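You operate a simulated robot arm through the tools that you are given. There is no shell and no other tool. Be economical: measure what you need, move in short steps, check, and stop when the job is done.

You run a simulated two-armed robot. Do the job below in one go: nothing can be reset, and whatever is moved stays where it is left.

TASK
The dark block is in the vice: brush the rust off its top, then prime where the rust was.
Fine: the rim of the top may stay bare; both brushes go back. Set down upright: wire brush, paint brush. A coat counts when it lies all over at full strength: go over it till it gets no stronger. What is to be rubbed or washed off counts as gone when no trace of it is left.

The check looks at the end state, three seconds after you hand in, the way a careful person would. Anything else that was tipped, shoved, dropped, spilled or broken makes it a failure.

THE ROBOT
Two 7-joint arms with fingered hands on one trunk, on a base that drives. Base frame: it is fixed to the floor where the robot stands at the start and does not move with it; the origin is under the middle of the robot, x ahead of it, y to its left, z up. Readings come in cm, rad, newtons and seconds.
The left shoulder is at the start at [3.7, 21.5, 104.6], the right one opposite. With the tool pointing down near the work surface each hand reaches from about 10 to 68 cm from the robot's upright axis, wherever it stands, measured 20 degrees to its own side. Places, roughly: bright block [525, 0, 100]; dark block [550, 0, 100]; file block [575, 25, 100]; paint brush [525, -25, 100]; primer tin [540, -20, 90]; vice handle [540, 20, 90]; wire brush [575, 0, 100]. Payload 3.6 kg a hand.
Tool frame (each hand has its own): the origin (TCP) lies between the finger pads and is the grasp point; the fingertips stand 2.2 cm ahead of it; z points along the fingers, y is the line along which they close. Largest opening 13.2 cm; the body of the gripper starts 6 cm behind the TCP. The gripper is a hand of 4 fingers: y runs from the thumb to the fingers, the wrist lies at [0, 0, -20.3] in the tool frame, and closing takes about 1.5 s.
Orientation is that of the tool frame in the base frame, as [roll, pitch, yaw] about the fixed x, y, z axes, in that order (R = Rz(yaw) Ry(pitch) Rx(roll)). With the fingers straight down and closing along the base's y, the tool's x points along the base's -x, its y along +y and its z along -z.

THE INTERFACE
- The arms move only by the tool step_arm. It takes "left_motion", "right_motion" or both (then of equal length, played together; a hand with none holds still); each is a list of rows, each an object (a shift or turn left out is 0, a gripper value left out holds the last) with "translation": the shift along the tool's x, y, z in units of 25 mm (1.0 is 25 mm), a list of three; "dr": the turn, a rotation vector about the tool's x, y, z in units of 5 degrees (1.0 is 5 degrees), a list of three. In form: [{"translation": [x, y, z], "dr": [rx, ry, rz]}, ...]. A call has 1 to 20 rows; each row shifts and turns the commanded pose from where the row before left it, along the tool's axes as they then stand. "left_fingers" and "right_fingers" are, for a hand that has rows, the closure in counts, from 0 (fully open) to 255 (shut), set as the call begins (left out, the last holds). A call with a number of a shift or a turn outside -1 to 1 is refused whole. Rows are played at 5 a second. More than 5 cm and 0.15 rad between two rows, or a gripper value outside its range, and nothing of the call is played. Where a pose cannot be reached the arm comes as near as it can. A force on the tool above 40 N (or 10 N above the force at the start of the call, whichever is more), or a blocked arm, ends the call early, and 0.2 s more pass. Each finger travels about 10.8 cm/s and halts on what it meets, pressing with about 30 N; the grip force reading is that of the motor and also rises with nothing between the fingers. The clock runs only during rows and for 0.2 s after the last one: add rows that do not move to give the fingers time. The reply holds the time, the measured pose of the TCP, the force on the tool along the base axes, the opening and the grip force, in the units named above and with some noise, with the torque about the TCP (base axes, N m) and any sound that the robot's microphone picked up.
- Cameras (640 x 400 px; columns grow to the right, rows downward): "scene" is now at [15.21, -0.92, 102.53]; the picture's right is [-0.15, -0.99, 0.00], its down [0.37, -0.06, -0.93] and it looks along [0.92, -0.14, 0.37] (base axes); focal length 264 px, centre (320, 200). "left" rides on the left gripper at [-5.3, -5.3, -8.4] in its tool frame; the picture's right is [0.71, -0.71, 0.00], its down [0.53, 0.53, -0.67] and it looks along [0.47, 0.47, 0.74] (tool axes); focal length 247 px, centre (320, 200). "right" rides on the right gripper at [5.3, -5.3, -8.4] in its tool frame; the picture's right is [0.71, 0.71, 0.00], its down [-0.53, 0.53, -0.67] and it looks along [-0.47, 0.47, 0.74] (tool axes); focal length 247 px, centre (320, 200). There is no depth. A picture from a camera that has moved, and an enlarged one, comes with that camera's place and axes in the base frame and with its lens.
- camera(camera): a new picture of that camera. It takes no simulated time.
- lift_body(by): slides the trunk up (or, below 0, down) by that many cm; the arms and the scene camera ride with it, the base frame stays. It gives what a move gives, with no picture.
- drive_base(legs): drives the robot by 1 to 6 legs, each [ahead, turn to the left] in cm and rad, along the robot's own axes; the way and the turn of a leg run together, so that a leg with both is an arc; at most 150 cm and 3.142 rad a leg. The arms and the cameras ride along, it lands a little off, and it stops where it bumps. It gives what a move gives.
- finger_targets(finger1, finger2, finger3, thumb_bend, hand): sets how far each is bent, from 0 (flat) to 1 (curled in); at 0.3 the hand is open as for a grip, at 0.7 the pads meet at the TCP. One left out holds its place. A second passes; each finger stops where it meets its share of the squeeze, and holds until it gets a number again. A gripper value or a shape takes the hand back. It gives what a move gives, with no picture; readings hold the bend of each and the force on the fingers (four entries, about 0 where the hand has none), thumb and palm.
- grasp_type(shape, hand): the hand has 4 fingers and takes this shape, open, in about a second: jaw (thumb against the fingers, like two jaws); tri (thumb and two fingers); tip (a fingertip pinch); poke (one finger out to press); point (the index stretched); flat (the hand flat); cup (the hand cupped); fist (a fist). The gripper value then closes the fingers along that shape, each until it touches; the sizes above hold for jaw. It gives what a move gives, with no picture.
- aim_head(pan, tilt): turns the head with the scene camera to pan (to the left, within 1.047 rad either way) and tilt (down, from -0.506 to 1.204), counted from straight ahead of the robot. It gives what a move gives.
- inspect(camera, box): a new picture of the part [left, top, right, bottom] of that camera's present view, enlarged. It takes no simulated time.
- job_done(): hands the job in; it is judged then, once.

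Work in short steps. Places have to be worked out from the pictures, the camera data and where the tool is seen: move nearer, look again, correct. Check each grasp and each placing, and mend what went wrong. You have 120 turns and 108 pictures in all, those below and enlarged ones among them. Open the grippers and draw the arms clear of the work before you hand the job in, unless the task says otherwise; then end with one line.

The tools are called as a command line: name --argument value ..., lists and objects as JSON in quotes. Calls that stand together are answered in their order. step_arm: Moves the arms, as the interface text tells. Its arguments: {"type":"object","properties":{"left_motion":{"type":"array"},"left_fingers":{"type":"number"},"right_motion":{"type":"array"},"right_fingers":{"type":"number"}},"required":[]} The other tools are called the same way: lift_body (by) slides the trunk up or down; grasp_type (shape, hand) gives the hand a shape; finger_targets (finger1, finger2, finger3, thumb_bend, hand) moves the fingers one by one; drive_base (legs) drives the base; aim_head (pan, tilt) turns the head that bears the scene camera; camera (camera) takes a picture; inspect (camera, box) takes an enlarged picture of a part of a camera's view; job_done () hands the job in.

At the start:

```text
t: 0.0
left_tcp_pos: [49.49, 17.05, 106.35]
left_tool_rot: [3.141, -0.001, 3.141]
left_wrist_force: [0.4, 0.9, 0.7]
left_torque: [0.03, -0.02, 0.03]
left_finger_gap: 13.2
left_finger_force: 0.0
left_shape: jaw
left_bend: [0.3, 0.3, 0.3, 0.3]
left_finger forces: [0.0, 0.0, 0.0, 0.0, 0.0, 0.0]
right_tcp_pos: [31.53, -16.38, 115.99]
right_tool_rot: [-3.141, 0.0, -3.139]
right_wrist_force: [0.5, 0.0, 0.1]
right_torque: [0.02, -0.04, 0.0]
right_finger_gap: 13.19
right_finger_force: 0.0
right_shape: jaw
right_bend: [0.3, 0.3, 0.3, 0.3]
right_finger forces: [0.1, 0.1, 0.0, 0.1, 0.0, 0.1]
trunk travel left (down, up): [-32.5, 35.1]
robot x, y, heading: [-0.2, -0.5, -0.0]
head pan, tilt: [-0.148, -0.38]
```

scene: 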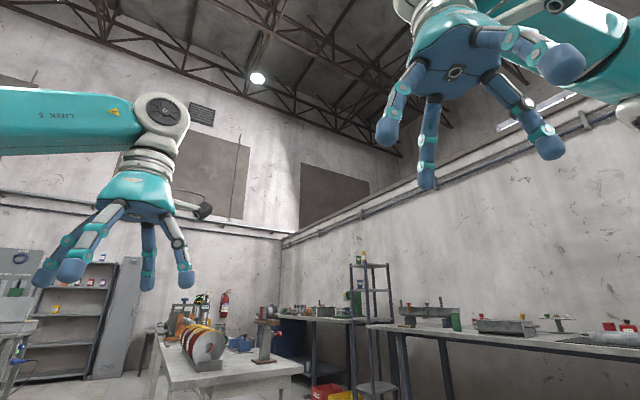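
right: 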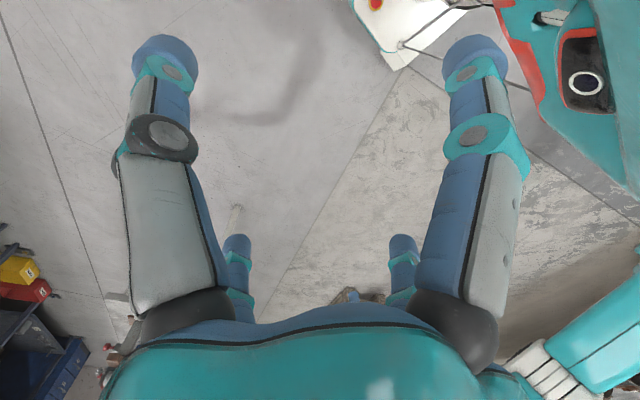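
left: 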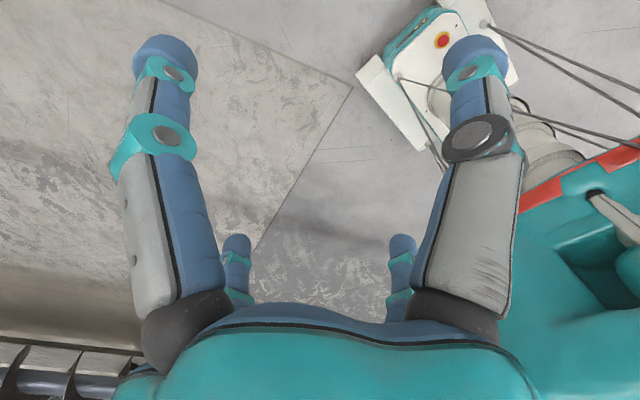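

First I level the head to see the way ahead.

aim_head --pan 0 --tilt 0.15

camera --camera "scene"

inspect --camera "scene" --box '[220, 140, 420, 265]'

```text
t: 0.9
left_tcp_pos: [49.51, 17.07, 106.22]
left_tool_rot: [-3.141, -0.002, 3.141]
left_wrist_force: [0.4, 0.7, -0.6]
left_torque: [0.02, 0.01, 0.01]
left_finger_gap: 13.21
left_finger_force: 0.0
left_shape: jaw
left_bend: [0.3, 0.3, 0.3, 0.3]
left_finger forces: [0.1, 0.1, 0.0, 0.0, 0.0, 0.1]
right_tcp_pos: [31.48, -16.21, 116.07]
right_tool_rot: [-3.142, 0.001, -3.141]
right_wrist_force: [0.0, 1.1, 0.9]
right_torque: [-0.01, -0.01, 0.02]
right_finger_gap: 13.18
right_finger_force: 0.1
right_shape: jaw
right_bend: [0.3, 0.3, 0.3, 0.3]
right_finger forces: [0.1, 0.1, 0.1, 0.0, 0.1, 0.0]
trunk travel left (down, up): [-32.5, 35.1]
robot x, y, heading: [0.32, -0.04, 0.001]
head pan, tilt: [0.0, 0.15]
```

```text
104 pictures are left
camera scene: at [17.13, 0.18, 98.0], right [0.0, -1.0, 0.0], down [-0.15, 0.0, -0.99], along [0.99, 0.0, -0.15], focal length 264 px, centre (320, 200)
```

scene: 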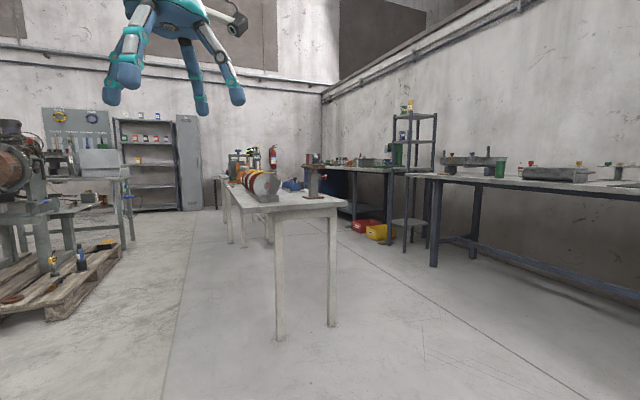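

```text
3.20 times, centred on (320, 202) of scene
camera zoom: at [17.13, 0.18, 98.0], right [0.0, -1.0, 0.0], down [-0.15, 0.0, -0.99], along [0.99, 0.0, -0.15], focal length 844 px, centre (320, 192)
```

zoom: 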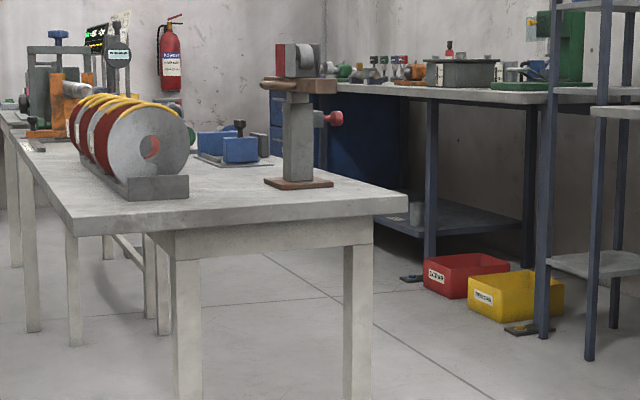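

A table stands in the way at about x=150; the work bench seems to lie behind it. I raise the trunk for a better overview.

lift_body --by 34

aim_head --pan 0 --tilt 0.25

camera --camera "scene"

inspect --camera "scene" --box '[200, 110, 440, 260]'

```text
t: 4.3
left_tcp_pos: [49.58, 16.99, 140.27]
left_tool_rot: [-3.14, -0.001, 3.141]
left_wrist_force: [0.8, 0.1, 0.4]
left_torque: [0.02, -0.02, 0.0]
left_finger_gap: 13.2
left_finger_force: 0.2
left_shape: jaw
left_bend: [0.3, 0.3, 0.3, 0.3]
left_finger forces: [0.0, 0.0, 0.0, 0.0, 0.0, 0.1]
right_tcp_pos: [31.55, -16.24, 150.06]
right_tool_rot: [3.141, -0.003, -3.139]
right_wrist_force: [0.4, 0.5, -0.6]
right_torque: [0.0, 0.01, 0.03]
right_finger_gap: 13.18
right_finger_force: 0.0
right_shape: jaw
right_bend: [0.3, 0.3, 0.3, 0.3]
right_finger forces: [0.0, 0.0, 0.0, 0.0, 0.0, 0.1]
trunk travel left (down, up): [-66.5, 1.1]
robot x, y, heading: [-0.0, -0.2, -0.004]
head pan, tilt: [0.0, 0.15]
```

```text
t: 5.0
left_tcp_pos: [49.66, 17.09, 140.24]
left_tool_rot: [3.141, -0.002, -3.141]
left_wrist_force: [0.0, -0.5, 0.4]
left_torque: [0.0, -0.01, -0.02]
left_finger_gap: 13.16
left_finger_force: 0.0
left_shape: jaw
left_bend: [0.3, 0.3, 0.3, 0.3]
left_finger forces: [0.1, 0.0, 0.0, 0.1, 0.0, 0.0]
right_tcp_pos: [31.44, -16.25, 150.02]
right_tool_rot: [3.14, -0.001, -3.14]
right_wrist_force: [0.8, 0.3, 1.0]
right_torque: [0.0, 0.0, -0.01]
right_finger_gap: 13.18
right_finger_force: 0.0
right_shape: jaw
right_bend: [0.3, 0.3, 0.3, 0.3]
right_finger forces: [0.0, 0.1, 0.0, 0.1, 0.0, 0.1]
trunk travel left (down, up): [-66.5, 1.1]
robot x, y, heading: [-0.19, -0.06, 0.003]
head pan, tilt: [0.0, 0.25]
```

```text
102 pictures are left
camera scene: at [16.97, 0.18, 131.61], right [0.0, -1.0, 0.0], down [-0.25, 0.0, -0.97], along [0.97, 0.0, -0.25], focal length 264 px, centre (320, 200)
```

scene: 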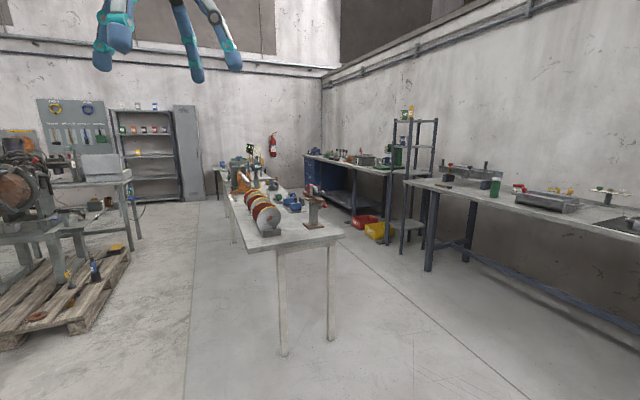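

```text
2.67 times, centred on (320, 185) of scene
camera zoom: at [16.97, 0.18, 131.61], right [0.0, -1.0, 0.0], down [-0.25, 0.0, -0.97], along [0.97, 0.0, -0.25], focal length 703 px, centre (320, 240)
```

zoom: 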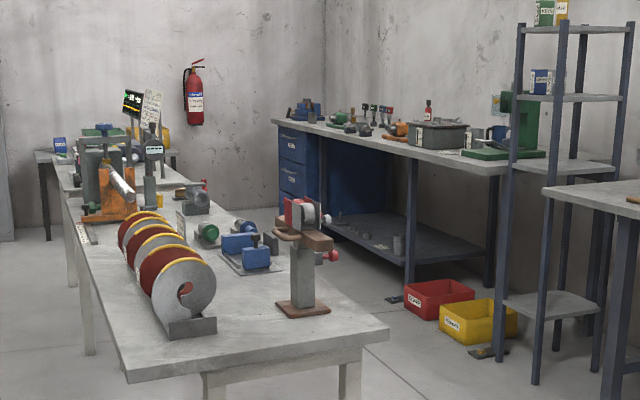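

The bench with the blue vice stands obliquely (about 21°) by the right wall, its left end near (570,35). I drive into the aisle between the table and the benches and look again.

drive_base --legs '[[0, -0.67], [140, 0], [0, 1.04]]'

camera --camera "scene"

```text
t: 16.8
left_tcp_pos: [147.92, -58.62, 140.48]
left_tool_rot: [-3.137, -0.003, -2.845]
left_wrist_force: [0.1, -0.6, -0.5]
left_torque: [-0.05, -0.02, -0.04]
left_finger_gap: 13.19
left_finger_force: 0.1
left_shape: jaw
left_bend: [0.3, 0.3, 0.3, 0.3]
left_finger forces: [0.1, 0.0, 0.0, 0.0, 0.0, 0.0]
right_tcp_pos: [140.37, -95.98, 150.16]
right_tool_rot: [-3.141, 0.0, -2.845]
right_wrist_force: [-0.7, -0.1, 0.4]
right_torque: [-0.03, -0.05, 0.01]
right_finger_gap: 13.2
right_finger_force: 0.1
right_shape: jaw
right_bend: [0.3, 0.3, 0.3, 0.3]
right_finger forces: [0.0, 0.1, 0.1, 0.1, 0.1, 0.0]
trunk travel left (down, up): [-66.5, 1.1]
robot x, y, heading: [107.04, -94.29, 0.304]
head pan, tilt: [0.0, 0.25]
stopped in leg 3: the robot was blocked; the commanded pose is now the measured one
```

```text
100 pictures are left
camera scene: at [123.07, -89.19, 131.61], right [0.29, -0.96, 0.0], down [-0.24, -0.07, -0.97], along [0.93, 0.28, -0.25], focal length 264 px, centre (320, 200)
```

scene: 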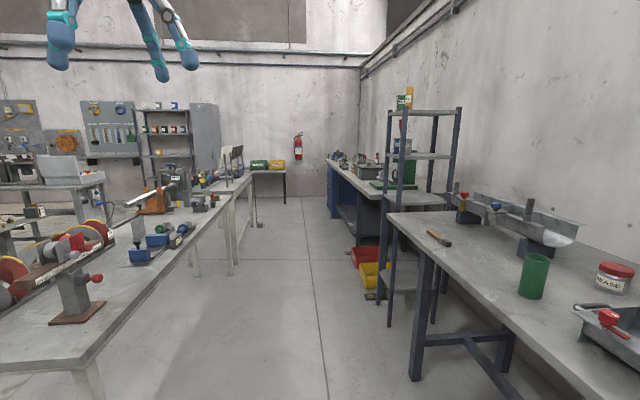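

The robot was blocked at the end of the turn; I look to both sides to see what touches.

aim_head --pan -0.9 --tilt 0.75

camera --camera "scene"

aim_head --pan 0.9 --tilt 0.75

camera --camera "scene"

```text
t: 18.0
left_tcp_pos: [147.85, -59.07, 140.47]
left_tool_rot: [-3.141, -0.001, -2.846]
left_wrist_force: [0.0, -0.1, -0.1]
left_torque: [-0.02, 0.0, 0.02]
left_finger_gap: 13.2
left_finger_force: 0.0
left_shape: jaw
left_bend: [0.3, 0.3, 0.3, 0.3]
left_finger forces: [0.0, 0.0, 0.0, 0.0, 0.0, 0.0]
right_tcp_pos: [140.37, -96.25, 150.19]
right_tool_rot: [3.14, 0.0, -2.843]
right_wrist_force: [0.4, 0.2, -0.8]
right_torque: [0.01, 0.01, 0.01]
right_finger_gap: 13.2
right_finger_force: 0.0
right_shape: jaw
right_bend: [0.3, 0.3, 0.3, 0.3]
right_finger forces: [0.0, 0.0, 0.0, 0.0, 0.0, 0.1]
trunk travel left (down, up): [-66.5, 1.1]
robot x, y, heading: [106.85, -94.52, 0.297]
head pan, tilt: [-0.901, 0.75]
```

```text
99 pictures are left
camera scene: at [121.01, -96.8, 127.1], right [-0.57, -0.82, 0.0], down [-0.56, 0.39, -0.73], along [0.6, -0.42, -0.68], focal length 264 px, centre (320, 200)
```

scene: 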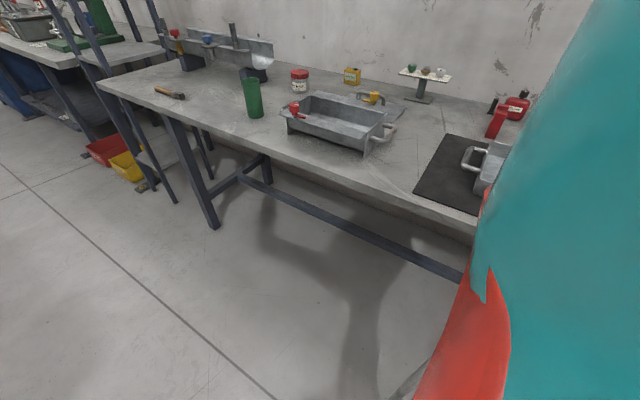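

```text
t: 19.8
left_tcp_pos: [147.79, -59.11, 140.35]
left_tool_rot: [-3.141, -0.003, -2.848]
left_wrist_force: [-0.6, 0.6, 0.0]
left_torque: [0.01, -0.02, 0.01]
left_finger_gap: 13.21
left_finger_force: 0.0
left_shape: jaw
left_bend: [0.3, 0.3, 0.3, 0.3]
left_finger forces: [0.0, 0.0, 0.0, 0.1, 0.0, 0.1]
right_tcp_pos: [140.46, -96.27, 150.17]
right_tool_rot: [3.139, 0.0, -2.847]
right_wrist_force: [0.0, -0.3, -0.3]
right_torque: [0.02, -0.01, -0.01]
right_finger_gap: 13.22
right_finger_force: 0.2
right_shape: jaw
right_bend: [0.3, 0.3, 0.3, 0.3]
right_finger forces: [0.0, 0.0, 0.0, 0.1, 0.0, 0.0]
trunk travel left (down, up): [-66.5, 1.1]
robot x, y, heading: [106.95, -94.32, 0.299]
head pan, tilt: [0.901, 0.75]
```

```text
98 pictures are left
camera scene: at [117.23, -84.36, 127.1], right [0.93, -0.37, 0.0], down [-0.25, -0.63, -0.73], along [0.27, 0.68, -0.68], focal length 264 px, centre (320, 200)
```

scene: 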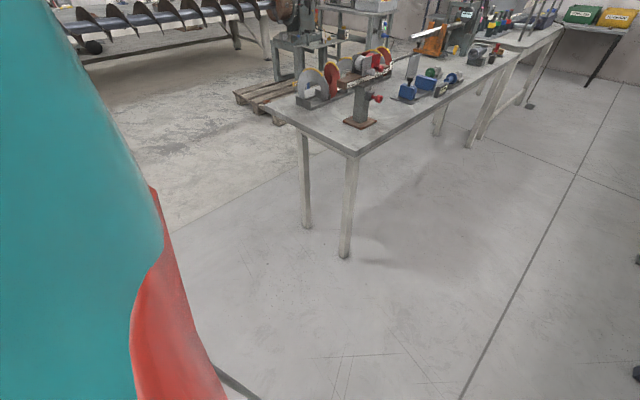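

Probably the base's rear or side met the right-hand bench. I look down at the base itself to learn its footprint.

camera --camera "left"

camera --camera "right"

```text
97 pictures are left
camera left: at [154.5, -62.53, 148.71], right [-0.47, -0.88, 0.0], down [-0.66, 0.35, 0.67], along [-0.59, 0.31, -0.74], focal length 247 px, centre (320, 200)
```

left: 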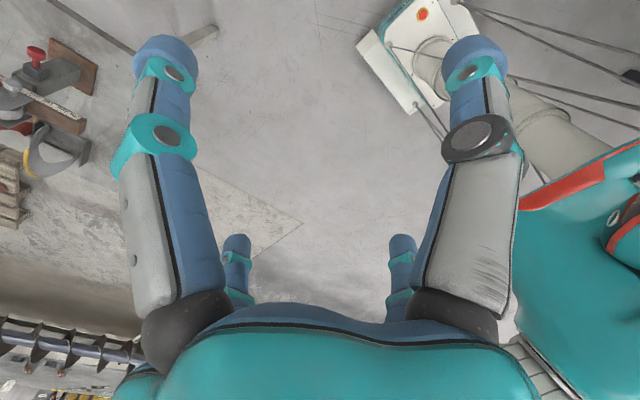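

```text
96 pictures are left
camera right: at [136.91, -102.77, 158.52], right [-0.88, 0.47, 0.0], down [0.35, 0.66, 0.67], along [0.31, 0.59, -0.74], focal length 247 px, centre (320, 200)
```

right: 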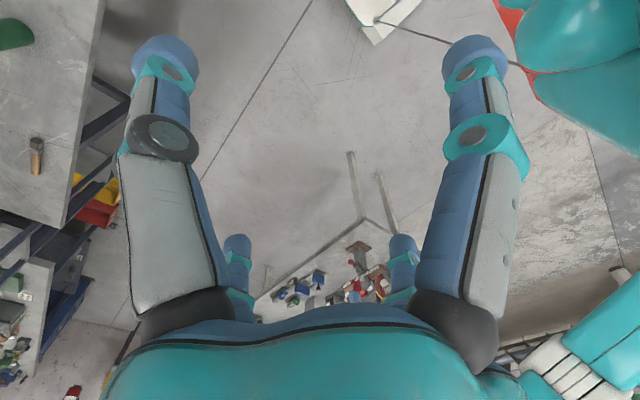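

I back away from the bench (turn right, reverse a little) and turn again.

drive_base --legs '[[0, -0.8], [-16, 0], [0, 0.88]]'

aim_head --pan 0 --tilt 0.35

camera --camera "scene"

```text
t: 22.8
left_tcp_pos: [156.98, -96.01, 140.15]
left_tool_rot: [3.14, -0.01, 2.667]
left_wrist_force: [-0.6, 0.3, -0.1]
left_torque: [0.04, 0.02, -0.01]
left_finger_gap: 13.17
left_finger_force: 0.0
left_shape: jaw
left_bend: [0.3, 0.3, 0.3, 0.3]
left_finger forces: [0.0, 0.0, 0.1, 0.0, 0.1, 0.1]
right_tcp_pos: [125.81, -117.46, 149.98]
right_tool_rot: [3.141, -0.011, 2.664]
right_wrist_force: [-0.3, -1.8, 0.3]
right_torque: [0.04, 0.03, 0.02]
right_finger_gap: 13.19
right_finger_force: 0.1
right_shape: jaw
right_bend: [0.3, 0.3, 0.3, 0.3]
right_finger forces: [0.0, 0.0, 0.1, 0.0, 0.0, 0.0]
trunk travel left (down, up): [-66.5, 1.1]
robot x, y, heading: [104.1, -89.56, -0.437]
head pan, tilt: [0.901, 0.75]
stopped in leg 2: the robot was blocked; the commanded pose is now the measured one
```

```text
t: 24.0
left_tcp_pos: [156.42, -95.44, 140.52]
left_tool_rot: [-3.141, 0.0, 2.667]
left_wrist_force: [0.0, -0.8, -0.9]
left_torque: [-0.02, 0.01, 0.01]
left_finger_gap: 13.21
left_finger_force: 0.0
left_shape: jaw
left_bend: [0.3, 0.3, 0.3, 0.3]
left_finger forces: [0.0, 0.0, 0.0, 0.1, 0.0, 0.0]
right_tcp_pos: [125.05, -116.88, 150.25]
right_tool_rot: [3.142, 0.0, 2.664]
right_wrist_force: [0.0, -0.3, -0.2]
right_torque: [0.01, -0.02, 0.0]
right_finger_gap: 13.2
right_finger_force: 0.1
right_shape: jaw
right_bend: [0.3, 0.3, 0.3, 0.3]
right_finger forces: [0.0, 0.0, 0.1, 0.1, 0.1, 0.0]
trunk travel left (down, up): [-66.5, 1.1]
robot x, y, heading: [103.85, -89.59, -0.434]
head pan, tilt: [0.0, 0.351]
```

```text
95 pictures are left
camera scene: at [119.11, -96.39, 130.66], right [-0.42, -0.91, 0.0], down [-0.31, 0.14, -0.94], along [0.85, -0.39, -0.34], focal length 264 px, centre (320, 200)
```

scene: 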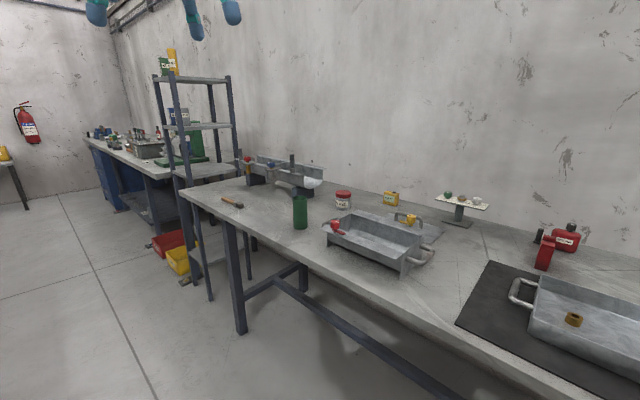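

Reversing was blocked too, so the obstacle lies behind. I turn left short of the earlier block, drive ahead past it, then correct the heading.

drive_base --legs '[[0, 0.66], [35, 0], [0, 0.2], [30, 0]]'

camera --camera "scene"

```text
t: 30.5
left_tcp_pos: [203.51, -33.22, 140.49]
left_tool_rot: [-3.14, -0.001, -2.746]
left_wrist_force: [0.4, 0.5, 0.2]
left_torque: [-0.01, -0.04, 0.01]
left_finger_gap: 13.2
left_finger_force: 0.1
left_shape: jaw
left_bend: [0.3, 0.3, 0.3, 0.3]
left_finger forces: [0.0, 0.1, 0.1, 0.0, 0.0, 0.0]
right_tcp_pos: [199.58, -70.96, 150.28]
right_tool_rot: [-3.139, -0.002, -2.752]
right_wrist_force: [0.4, 0.1, -0.7]
right_torque: [0.0, -0.02, -0.01]
right_finger_gap: 13.19
right_finger_force: 0.1
right_shape: jaw
right_bend: [0.3, 0.3, 0.3, 0.3]
right_finger forces: [0.0, 0.0, 0.1, 0.0, 0.2, 0.1]
trunk travel left (down, up): [-66.5, 1.1]
robot x, y, heading: [165.72, -70.78, 0.431]
head pan, tilt: [0.0, 0.351]
```

```text
94 pictures are left
camera scene: at [180.93, -63.44, 130.68], right [0.42, -0.91, 0.0], down [-0.31, -0.14, -0.94], along [0.85, 0.39, -0.34], focal length 264 px, centre (320, 200)
```

scene: 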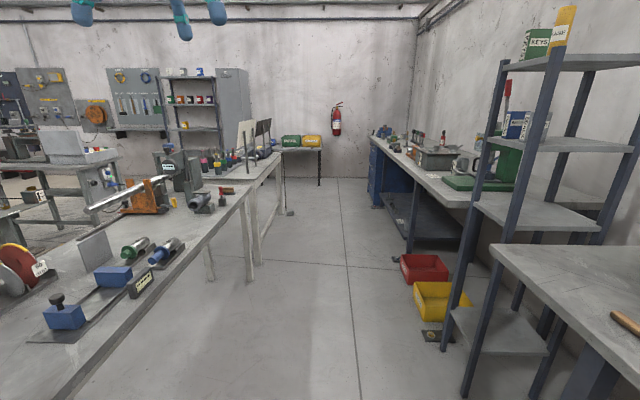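

Clear now. Aisle direction is ≈0.356 rad; the bins are 53 cm to the right, so I shift slightly left and drive along.

drive_base --legs '[[80, 0], [0, -0.075], [130, 0]]'

aim_head --pan -0.35 --tilt 0.45

camera --camera "scene"

```text
t: 41.3
left_tcp_pos: [397.64, 42.62, 140.67]
left_tool_rot: [3.141, 0.002, -2.81]
left_wrist_force: [0.5, -0.3, -0.3]
left_torque: [0.01, 0.0, -0.03]
left_finger_gap: 13.19
left_finger_force: 0.1
left_shape: jaw
left_bend: [0.3, 0.3, 0.3, 0.3]
left_finger forces: [0.0, 0.1, 0.0, 0.0, 0.0, 0.0]
right_tcp_pos: [391.48, 5.34, 150.29]
right_tool_rot: [3.14, -0.001, -2.813]
right_wrist_force: [0.4, 0.2, 0.5]
right_torque: [-0.01, 0.0, 0.01]
right_finger_gap: 13.2
right_finger_force: 0.2
right_shape: jaw
right_bend: [0.3, 0.3, 0.3, 0.3]
right_finger forces: [0.0, 0.0, 0.0, 0.0, 0.1, 0.0]
trunk travel left (down, up): [-66.5, 1.1]
robot x, y, heading: [357.58, 7.43, 0.371]
head pan, tilt: [0.0, 0.351]
```

```text
t: 42.1
left_tcp_pos: [397.79, 42.8, 140.52]
left_tool_rot: [-3.141, 0.0, -2.811]
left_wrist_force: [-0.2, 0.7, 1.4]
left_torque: [-0.01, 0.01, 0.0]
left_finger_gap: 13.21
left_finger_force: 0.0
left_shape: jaw
left_bend: [0.3, 0.3, 0.3, 0.3]
left_finger forces: [0.0, 0.0, 0.0, 0.0, 0.0, 0.1]
right_tcp_pos: [391.39, 5.26, 150.28]
right_tool_rot: [3.141, -0.001, -2.813]
right_wrist_force: [0.8, -0.6, 0.0]
right_torque: [-0.01, 0.02, 0.04]
right_finger_gap: 13.2
right_finger_force: 0.0
right_shape: jaw
right_bend: [0.3, 0.3, 0.3, 0.3]
right_finger forces: [0.0, 0.0, 0.1, 0.1, 0.0, 0.0]
trunk travel left (down, up): [-66.5, 1.1]
robot x, y, heading: [357.7, 7.77, 0.365]
head pan, tilt: [-0.351, 0.45]
```

```text
93 pictures are left
camera scene: at [373.79, 10.78, 129.75], right [0.02, -1.0, 0.0], down [-0.44, -0.01, -0.9], along [0.9, 0.02, -0.44], focal length 264 px, centre (320, 200)
```

scene: 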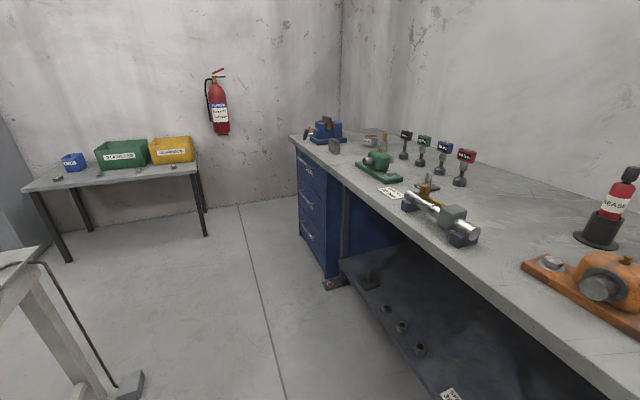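

The vice is at the bench's left end. Take a closer look.

inspect --camera "scene" --box '[280, 100, 440, 200]'

```text
4.00 times, centred on (360, 150) of scene
camera zoom: at [373.79, 10.78, 129.75], right [0.02, -1.0, 0.0], down [-0.44, -0.01, -0.9], along [0.9, 0.02, -0.44], focal length 1055 px, centre (160, 400)
```

zoom: 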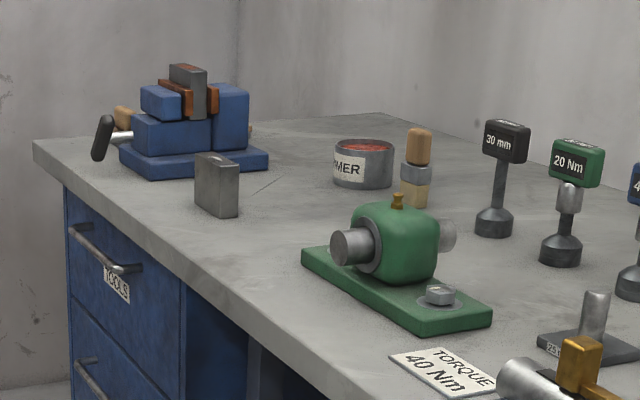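

The vice, rusty block, tin and paint brush (standing) are visible at the far end of the bench. I drive to face it.

drive_base --legs '[[90, 0], [86, 0], [0, -1.57]]'

aim_head --pan 0 --tilt 0.75

camera --camera "scene"

```text
t: 53.8
left_tcp_pos: [569.52, 48.03, 140.53]
left_tool_rot: [3.137, -0.002, 2.31]
left_wrist_force: [0.0, -0.7, -0.7]
left_torque: [-0.02, -0.02, 0.03]
left_finger_gap: 13.22
left_finger_force: 0.0
left_shape: jaw
left_bend: [0.3, 0.3, 0.3, 0.3]
left_finger forces: [0.1, 0.1, 0.0, 0.0, 0.0, 0.1]
right_tcp_pos: [532.49, 38.88, 150.44]
right_tool_rot: [3.14, 0.001, 2.306]
right_wrist_force: [-1.1, 0.6, -0.2]
right_torque: [0.0, -0.07, 0.01]
right_finger_gap: 13.19
right_finger_force: 0.1
right_shape: jaw
right_bend: [0.3, 0.3, 0.3, 0.3]
right_finger forces: [0.0, 0.0, 0.0, 0.1, 0.0, 0.0]
trunk travel left (down, up): [-66.5, 1.1]
robot x, y, heading: [525.02, 74.99, -0.83]
head pan, tilt: [-0.351, 0.45]
stopped in leg 3: the robot was blocked; the commanded pose is now the measured one
```

```text
t: 54.6
left_tcp_pos: [569.68, 48.33, 140.6]
left_tool_rot: [-3.141, -0.001, 2.311]
left_wrist_force: [0.6, 0.4, 0.0]
left_torque: [-0.04, -0.01, -0.02]
left_finger_gap: 13.22
left_finger_force: 0.1
left_shape: jaw
left_bend: [0.3, 0.3, 0.3, 0.3]
left_finger forces: [0.0, 0.0, 0.1, 0.1, 0.0, 0.1]
right_tcp_pos: [532.86, 39.25, 150.45]
right_tool_rot: [-3.139, 0.0, 2.309]
right_wrist_force: [-0.9, -0.1, 0.7]
right_torque: [-0.07, 0.0, 0.01]
right_finger_gap: 13.22
right_finger_force: 0.0
right_shape: jaw
right_bend: [0.3, 0.3, 0.3, 0.3]
right_finger forces: [0.0, 0.0, 0.1, 0.0, 0.1, 0.1]
trunk travel left (down, up): [-66.5, 1.1]
robot x, y, heading: [524.55, 74.96, -0.831]
head pan, tilt: [0.0, 0.75]
```

```text
91 pictures are left
camera scene: at [535.76, 63.59, 127.11], right [-0.74, -0.67, 0.0], down [-0.46, 0.5, -0.73], along [0.49, -0.54, -0.68], focal length 264 px, centre (320, 200)
```

scene: 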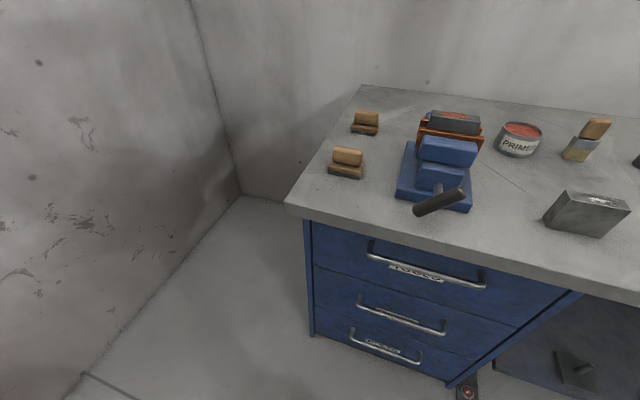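

The base's rear met the small table at the left. Positions agree well with the list: dark block ≈(550,5), wire brush ≈(576,-1), tin ≈(539,-23), paint brush ≈(526,-27). I back off along the aisle and approach the bench slantwise.

drive_base --legs '[[0, 0.53], [-20, 0], [0, -0.54], [24, 0]]'

camera --camera "scene"

```text
t: 60.7
left_tcp_pos: [564.73, 34.23, 140.61]
left_tool_rot: [3.138, -0.002, 2.274]
left_wrist_force: [-0.9, 0.1, -0.2]
left_torque: [0.02, -0.02, 0.04]
left_finger_gap: 13.22
left_finger_force: 0.0
left_shape: jaw
left_bend: [0.3, 0.3, 0.3, 0.3]
left_finger forces: [0.0, 0.0, 0.0, 0.1, 0.1, 0.0]
right_tcp_pos: [527.37, 26.55, 150.38]
right_tool_rot: [3.139, 0.0, 2.271]
right_wrist_force: [0.6, -0.6, -0.4]
right_torque: [-0.01, -0.02, 0.03]
right_finger_gap: 13.21
right_finger_force: 0.0
right_shape: jaw
right_bend: [0.3, 0.3, 0.3, 0.3]
right_finger forces: [0.1, 0.1, 0.0, 0.0, 0.0, 0.1]
trunk travel left (down, up): [-66.5, 1.1]
robot x, y, heading: [520.82, 63.2, -0.864]
head pan, tilt: [0.0, 0.75]
```

```text
90 pictures are left
camera scene: at [531.39, 50.93, 127.1], right [-0.76, -0.65, 0.0], down [-0.44, 0.52, -0.73], along [0.47, -0.56, -0.68], focal length 264 px, centre (320, 200)
```

scene: 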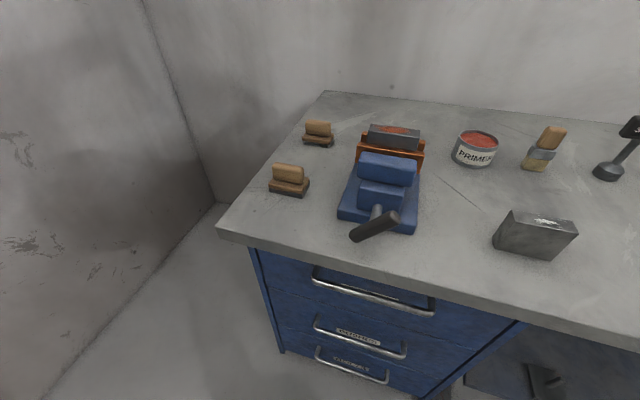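

Good. Now turn to face the bench and creep up to it.

drive_base --legs '[[8, 0], [0, -0.35], [8, 0]]'

camera --camera "scene"

```text
t: 63.5
left_tcp_pos: [558.84, 8.94, 141.49]
left_tool_rot: [3.137, 0.013, 1.909]
left_wrist_force: [-0.6, 1.0, 1.3]
left_torque: [-0.03, -0.02, 0.0]
left_finger_gap: 13.19
left_finger_force: 0.1
left_shape: jaw
left_bend: [0.3, 0.3, 0.3, 0.3]
left_finger forces: [0.1, 0.0, 0.1, 0.0, 0.0, 0.0]
right_tcp_pos: [521.08, 15.02, 151.12]
right_tool_rot: [3.139, 0.018, 1.91]
right_wrist_force: [-1.2, -0.1, 0.0]
right_torque: [-0.01, -0.03, -0.01]
right_finger_gap: 13.23
right_finger_force: 0.1
right_shape: jaw
right_bend: [0.3, 0.3, 0.3, 0.3]
right_finger forces: [0.0, 0.0, 0.0, 0.0, 0.0, 0.0]
trunk travel left (down, up): [-66.5, 1.1]
robot x, y, heading: [529.5, 49.87, -1.227]
head pan, tilt: [0.0, 0.75]
```

```text
89 pictures are left
camera scene: at [534.32, 36.04, 127.28], right [-0.94, -0.34, 0.0], down [-0.23, 0.64, -0.74], along [0.25, -0.69, -0.67], focal length 264 px, centre (320, 200)
```

scene: 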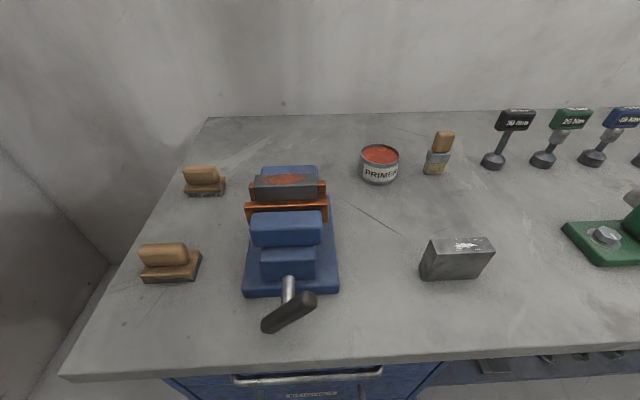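

Well placed: dark block 49 cm ahead, wire brush to the left (left hand), tin and paint brush to the right (right hand). I look closely at both sets.

inspect --camera "scene" --box '[130, 140, 350, 278]'

inspect --camera "scene" --box '[340, 110, 500, 210]'

```text
2.90 times, centred on (240, 209) of scene
camera zoom: at [534.32, 36.04, 127.28], right [-0.94, -0.34, 0.0], down [-0.23, 0.64, -0.74], along [0.25, -0.69, -0.67], focal length 764 px, centre (552, 174)
```

zoom: 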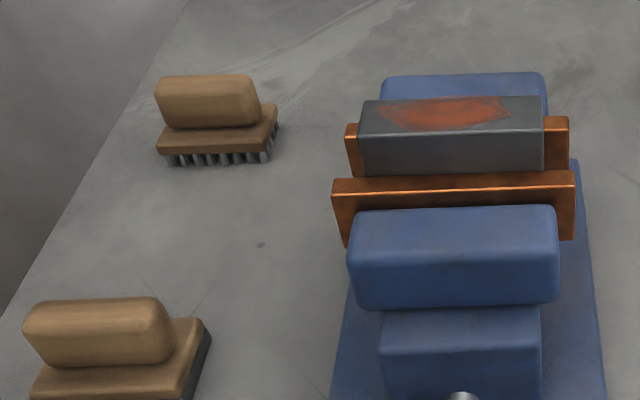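

```text
4.00 times, centred on (420, 160) of scene
camera zoom: at [534.32, 36.04, 127.28], right [-0.94, -0.34, 0.0], down [-0.23, 0.64, -0.74], along [0.25, -0.69, -0.67], focal length 1055 px, centre (-80, 360)
```

zoom: 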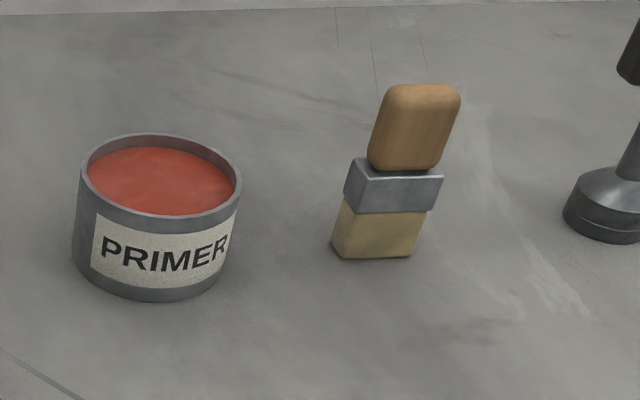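

Trunk down 14 cm for working height, and a fresh reading of the robot's pose.

lift_body --by -14

camera --camera "scene"

camera --camera "left"

```text
t: 65.2
left_tcp_pos: [559.45, 7.51, 127.0]
left_tool_rot: [3.14, 0.002, 1.909]
left_wrist_force: [-0.3, -0.2, 0.5]
left_torque: [-0.03, 0.02, 0.01]
left_finger_gap: 13.2
left_finger_force: 0.0
left_shape: jaw
left_bend: [0.3, 0.3, 0.3, 0.3]
left_finger forces: [0.0, 0.1, 0.0, 0.1, 0.0, 0.1]
right_tcp_pos: [521.79, 13.69, 136.66]
right_tool_rot: [3.139, 0.006, 1.909]
right_wrist_force: [0.2, 0.8, 0.8]
right_torque: [0.02, -0.02, 0.01]
right_finger_gap: 13.21
right_finger_force: 0.0
right_shape: jaw
right_bend: [0.3, 0.3, 0.3, 0.3]
right_finger forces: [0.0, 0.0, 0.1, 0.0, 0.0, 0.0]
trunk travel left (down, up): [-52.5, 15.1]
robot x, y, heading: [529.39, 49.68, -1.228]
head pan, tilt: [0.0, 0.75]
```

```text
86 pictures are left
camera scene: at [534.93, 34.84, 113.06], right [-0.94, -0.34, 0.0], down [-0.23, 0.64, -0.73], along [0.25, -0.69, -0.68], focal length 264 px, centre (320, 200)
```

scene: 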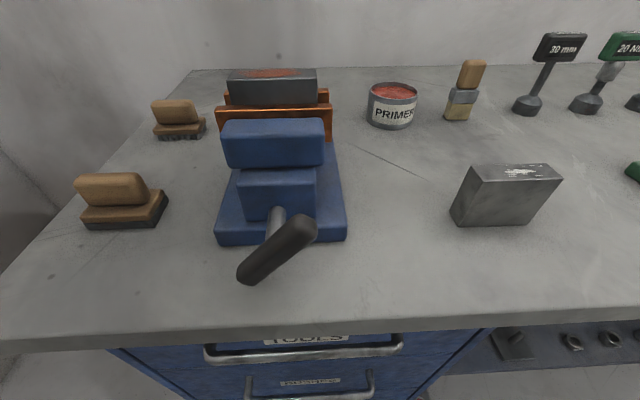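

```text
85 pictures are left
camera left: at [556.11, 0.88, 135.27], right [-0.9, 0.43, 0.0], down [0.32, 0.67, 0.67], along [0.29, 0.6, -0.75], focal length 247 px, centre (320, 200)
```

left: 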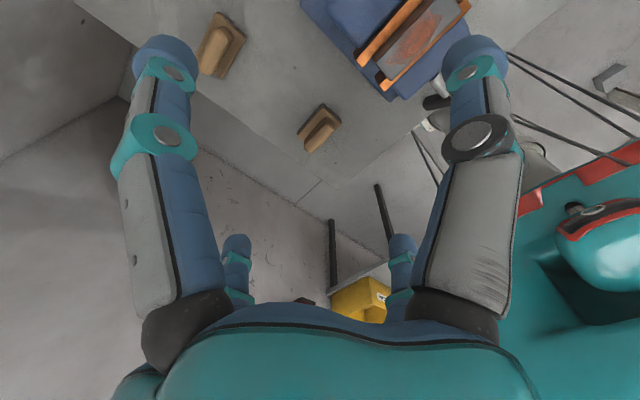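

Left hand: move above the wire brush and turn the tool so that it will close across the thin side of the grip.

step_arm --left_motion '[{"translation": [-0.985, 0.995, 0]}, {"translation": [-0.985, 0.995, 0]}, {"translation": [-0.985, 0.995, 0]}, {"translation": [-0.985, 0.995, 0]}, {"translation": [-0.985, 0.995, 0]}, {"dr": [0, 0, 1]}, {"dr": [0, 0, 1]}, {"dr": [0, 0, 1]}, {"dr": [0, 0, 1]}, {"dr": [0, 0, 1]}, {"dr": [0, 0, 1]}, {"dr": [0, 0, 1]}, {"dr": [0, 0, 1], "translation": [0, 0, 0.5]}, {"dr": [0, 0, 1], "translation": [0, 0, 0.5]}, {"dr": [0, 0, 1], "translation": [0, 0, 0.5]}, {"dr": [0, 0, 1], "translation": [0, 0, 0.5]}, {"dr": [0, 0, 1], "translation": [0, 0, 0.5]}, {"dr": [0, 0, 1], "translation": [0, 0, 0.5]}, {"dr": [0, 0, 1], "translation": [0, 0, 0.5]}, {"dr": [0, 0, 1], "translation": [0, 0, 0.5]}]'

camera --camera "left"

camera --camera "scene"

```text
t: 69.4
left_tcp_pos: [575.02, 0.99, 116.79]
left_tool_rot: [3.139, 0.001, 0.599]
left_wrist_force: [-0.3, -0.4, -0.4]
left_torque: [-0.02, -0.02, 0.01]
left_finger_gap: 13.22
left_finger_force: 0.2
left_shape: jaw
left_bend: [0.3, 0.3, 0.3, 0.3]
left_finger forces: [0.0, 0.1, 0.0, 0.0, 0.0, 0.0]
left hand out of reach, approached as far as the arm can: row 5
right_tcp_pos: [521.97, 13.54, 136.67]
right_tool_rot: [3.139, 0.005, 1.911]
right_wrist_force: [-0.5, 0.5, -0.2]
right_torque: [0.02, -0.01, -0.04]
right_finger_gap: 13.22
right_finger_force: 0.1
right_shape: jaw
right_bend: [0.3, 0.3, 0.3, 0.3]
right_finger forces: [0.0, 0.0, 0.1, 0.0, 0.0, 0.0]
trunk travel left (down, up): [-52.5, 15.1]
robot x, y, heading: [529.85, 49.58, -1.225]
head pan, tilt: [0.0, 0.75]
```

```text
84 pictures are left
camera left: at [567.49, 2.51, 125.14], right [0.19, 0.98, 0.0], down [0.73, -0.14, 0.67], along [0.66, -0.13, -0.74], focal length 247 px, centre (320, 200)
```

left: 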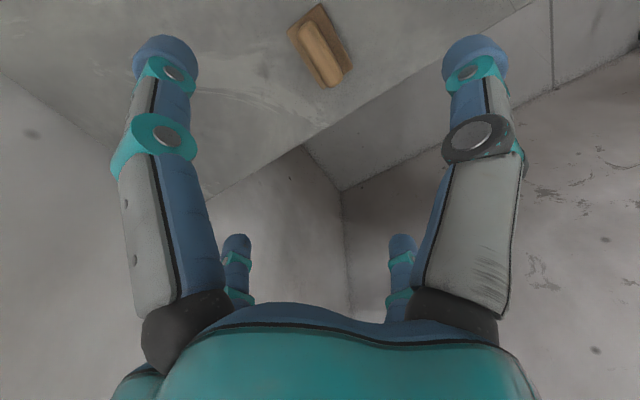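

```text
83 pictures are left
camera scene: at [534.93, 34.83, 113.05], right [-0.94, -0.34, 0.0], down [-0.23, 0.64, -0.73], along [0.25, -0.69, -0.68], focal length 264 px, centre (320, 200)
```

scene: 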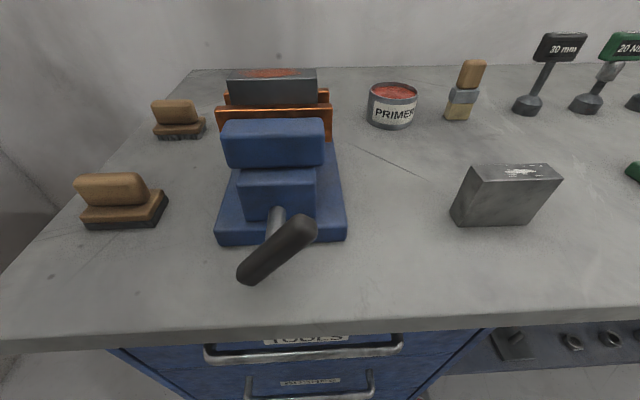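

The brush is nearly straight below. I finish the turn and descend to z≈103 for a close look.

step_arm --left_motion '[{"dr": [0, 0, 1], "translation": [-0.1, 0, 0.9]}, {"dr": [0, 0, 1], "translation": [-0.1, 0, 0.9]}, {"dr": [0, 0, 1], "translation": [-0.1, 0, 0.9]}, {"translation": [-0.1, 0, 0.9]}, {"translation": [0, 0, 0.9]}, {"translation": [0, 0, 0.9]}]'

camera --camera "left"

inspect --camera "scene" --box '[100, 20, 340, 170]'

```text
t: 70.8
left_tcp_pos: [574.19, 0.45, 103.2]
left_tool_rot: [3.138, -0.002, 0.337]
left_wrist_force: [0.0, 0.4, -0.1]
left_torque: [0.03, -0.02, 0.02]
left_finger_gap: 13.2
left_finger_force: 0.0
left_shape: jaw
left_bend: [0.3, 0.3, 0.3, 0.3]
left_finger forces: [0.1, 0.1, 0.0, 0.0, 0.1, 0.0]
right_tcp_pos: [521.78, 13.79, 136.74]
right_tool_rot: [3.139, 0.005, 1.909]
right_wrist_force: [0.9, -0.4, 0.2]
right_torque: [-0.01, 0.0, -0.01]
right_finger_gap: 13.21
right_finger_force: 0.0
right_shape: jaw
right_bend: [0.3, 0.3, 0.3, 0.3]
right_finger forces: [0.0, 0.0, 0.1, 0.0, 0.0, 0.0]
trunk travel left (down, up): [-52.5, 15.1]
robot x, y, heading: [529.49, 49.87, -1.23]
head pan, tilt: [0.0, 0.75]
```

```text
82 pictures are left
camera left: at [567.33, 3.83, 111.47], right [0.43, 0.9, 0.0], down [0.67, -0.32, 0.67], along [0.6, -0.29, -0.74], focal length 247 px, centre (320, 200)
```

left: 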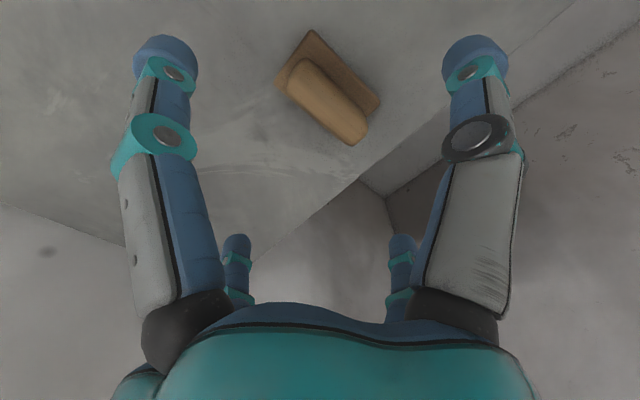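

```text
2.67 times, centred on (220, 95) of scene
camera zoom: at [534.93, 34.81, 113.04], right [-0.94, -0.34, 0.0], down [-0.23, 0.64, -0.73], along [0.25, -0.69, -0.68], focal length 703 px, centre (587, 480)
```

zoom: 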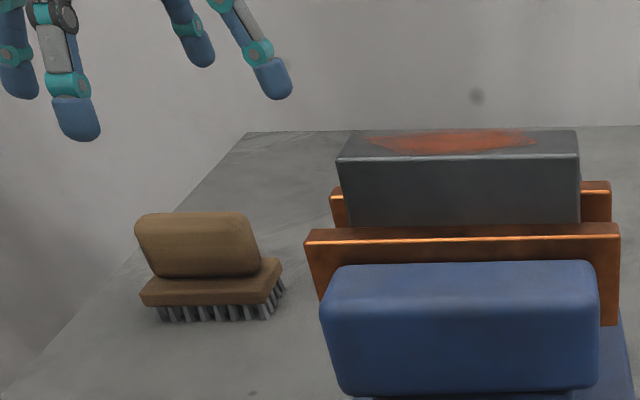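

Triangulation puts the grip top at (573.5,1.5,93.7). I centre on it and go down to TCP z≈92.7.

step_arm --left_motion '[{"translation": [-0.1, -0.48, 0.8]}, {"translation": [0, 0, 0.8]}, {"translation": [0, 0, 0.8]}, {"translation": [0, 0, 0.8]}, {"translation": [0, 0, 0.5]}, {"translation": [0, 0, 0.5]}]'

camera --camera "left"

inspect --camera "scene" --box '[100, 20, 340, 170]'

```text
t: 72.2
left_tcp_pos: [573.6, 1.39, 92.58]
left_tool_rot: [3.138, -0.001, 0.336]
left_wrist_force: [0.4, -0.2, 1.1]
left_torque: [-0.03, 0.0, 0.0]
left_finger_gap: 13.19
left_finger_force: 0.0
left_shape: jaw
left_bend: [0.3, 0.3, 0.3, 0.3]
left_finger forces: [0.1, 0.0, 0.1, 0.0, 0.1, 0.1]
right_tcp_pos: [521.78, 13.67, 136.64]
right_tool_rot: [3.139, 0.006, 1.909]
right_wrist_force: [1.2, 0.2, 0.3]
right_torque: [0.0, 0.0, 0.01]
right_finger_gap: 13.18
right_finger_force: 0.1
right_shape: jaw
right_bend: [0.3, 0.3, 0.3, 0.3]
right_finger forces: [0.0, 0.0, 0.0, 0.0, 0.0, 0.1]
trunk travel left (down, up): [-52.5, 15.1]
robot x, y, heading: [529.47, 49.43, -1.227]
head pan, tilt: [0.0, 0.75]
```

```text
80 pictures are left
camera left: at [566.71, 4.73, 100.81], right [0.43, 0.9, 0.0], down [0.67, -0.32, 0.67], along [0.6, -0.29, -0.74], focal length 247 px, centre (320, 200)
```

left: 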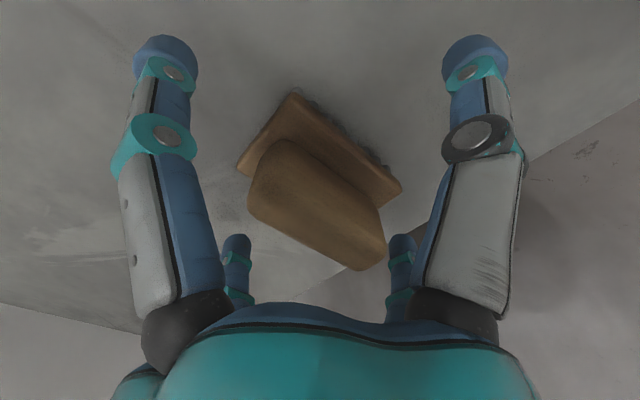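

```text
2.67 times, centred on (220, 95) of scene
camera zoom: at [534.92, 34.82, 113.05], right [-0.94, -0.34, 0.0], down [-0.23, 0.64, -0.73], along [0.25, -0.69, -0.68], focal length 703 px, centre (587, 480)
```

zoom: 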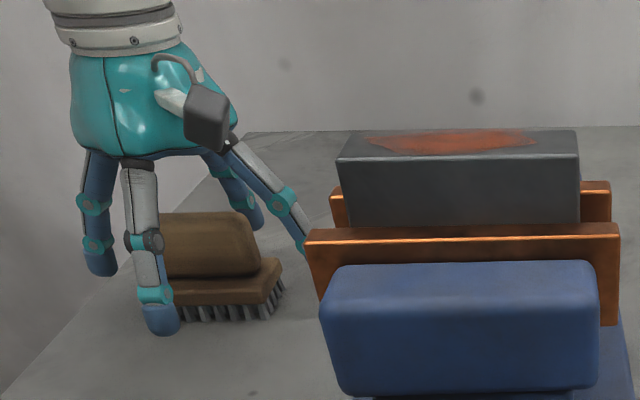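

The hand straddles the grip; the base plate's top seems to be near z≈91, so I raise 1 cm and close.

step_arm --left_motion '[{"translation": [0, 0, -0.4]}]'

step_arm --left_motion '[{}, {}, {}, {}, {}, {}, {}, {}, {}, {}]' --left_fingers 255

camera --camera "left"

inspect --camera "scene" --box '[100, 20, 340, 170]'

```text
t: 72.6
left_tcp_pos: [573.52, 1.42, 93.54]
left_tool_rot: [3.139, -0.002, 0.337]
left_wrist_force: [-0.1, 0.0, -0.1]
left_torque: [-0.03, -0.01, 0.01]
left_finger_gap: 13.22
left_finger_force: 0.1
left_shape: jaw
left_bend: [0.3, 0.3, 0.3, 0.3]
left_finger forces: [0.0, 0.1, 0.1, 0.1, 0.0, 0.1]
right_tcp_pos: [521.88, 13.62, 136.65]
right_tool_rot: [3.139, 0.005, 1.909]
right_wrist_force: [-0.7, 0.4, -1.3]
right_torque: [0.05, 0.0, 0.02]
right_finger_gap: 13.2
right_finger_force: 0.0
right_shape: jaw
right_bend: [0.3, 0.3, 0.3, 0.3]
right_finger forces: [0.0, 0.1, 0.0, 0.1, 0.0, 0.1]
trunk travel left (down, up): [-52.5, 15.1]
robot x, y, heading: [529.58, 49.73, -1.227]
head pan, tilt: [0.0, 0.75]
```

```text
t: 74.8
left_tcp_pos: [573.69, 1.55, 93.49]
left_tool_rot: [3.139, -0.001, 0.339]
left_wrist_force: [-0.3, -0.1, -0.3]
left_torque: [0.0, 0.01, -0.03]
left_finger_gap: 2.95
left_finger_force: 30.2
left_shape: jaw
left_bend: [0.41, 0.77, 0.34, 0.7]
left_finger forces: [26.5, 27.0, 26.5, 0.0, 27.9, 0.0]
right_tcp_pos: [521.9, 13.69, 136.72]
right_tool_rot: [3.139, 0.005, 1.91]
right_wrist_force: [0.0, -0.1, 0.5]
right_torque: [-0.01, -0.01, 0.03]
right_finger_gap: 13.22
right_finger_force: 0.1
right_shape: jaw
right_bend: [0.3, 0.3, 0.3, 0.3]
right_finger forces: [0.0, 0.0, 0.1, 0.0, 0.1, 0.1]
trunk travel left (down, up): [-52.5, 15.1]
robot x, y, heading: [529.3, 49.95, -1.23]
head pan, tilt: [0.0, 0.75]
```

```text
78 pictures are left
camera left: at [566.72, 4.81, 101.85], right [0.43, 0.9, 0.0], down [0.67, -0.32, 0.67], along [0.6, -0.29, -0.74], focal length 247 px, centre (320, 200)
```

left: 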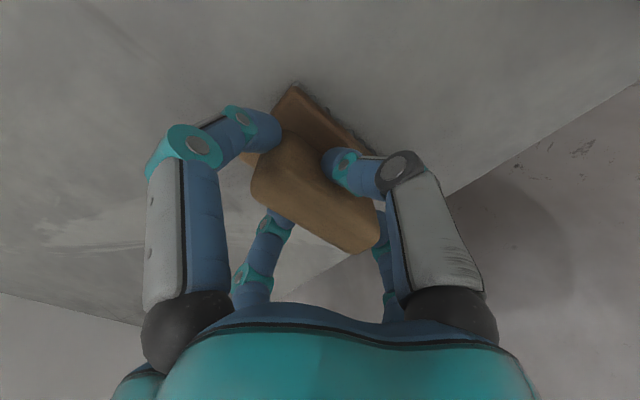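

```text
2.67 times, centred on (220, 95) of scene
camera zoom: at [534.94, 34.82, 113.04], right [-0.94, -0.34, 0.0], down [-0.23, 0.64, -0.73], along [0.25, -0.69, -0.68], focal length 703 px, centre (587, 480)
```

zoom: 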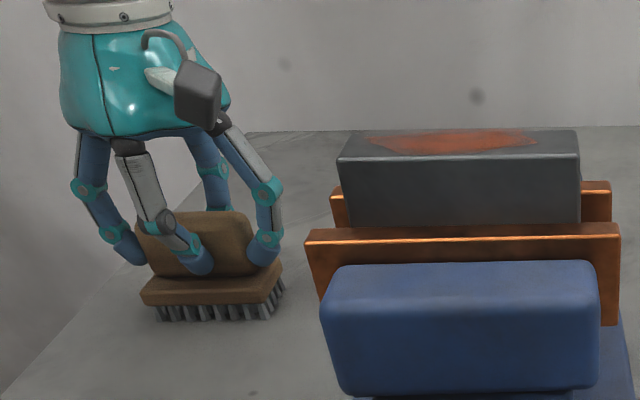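

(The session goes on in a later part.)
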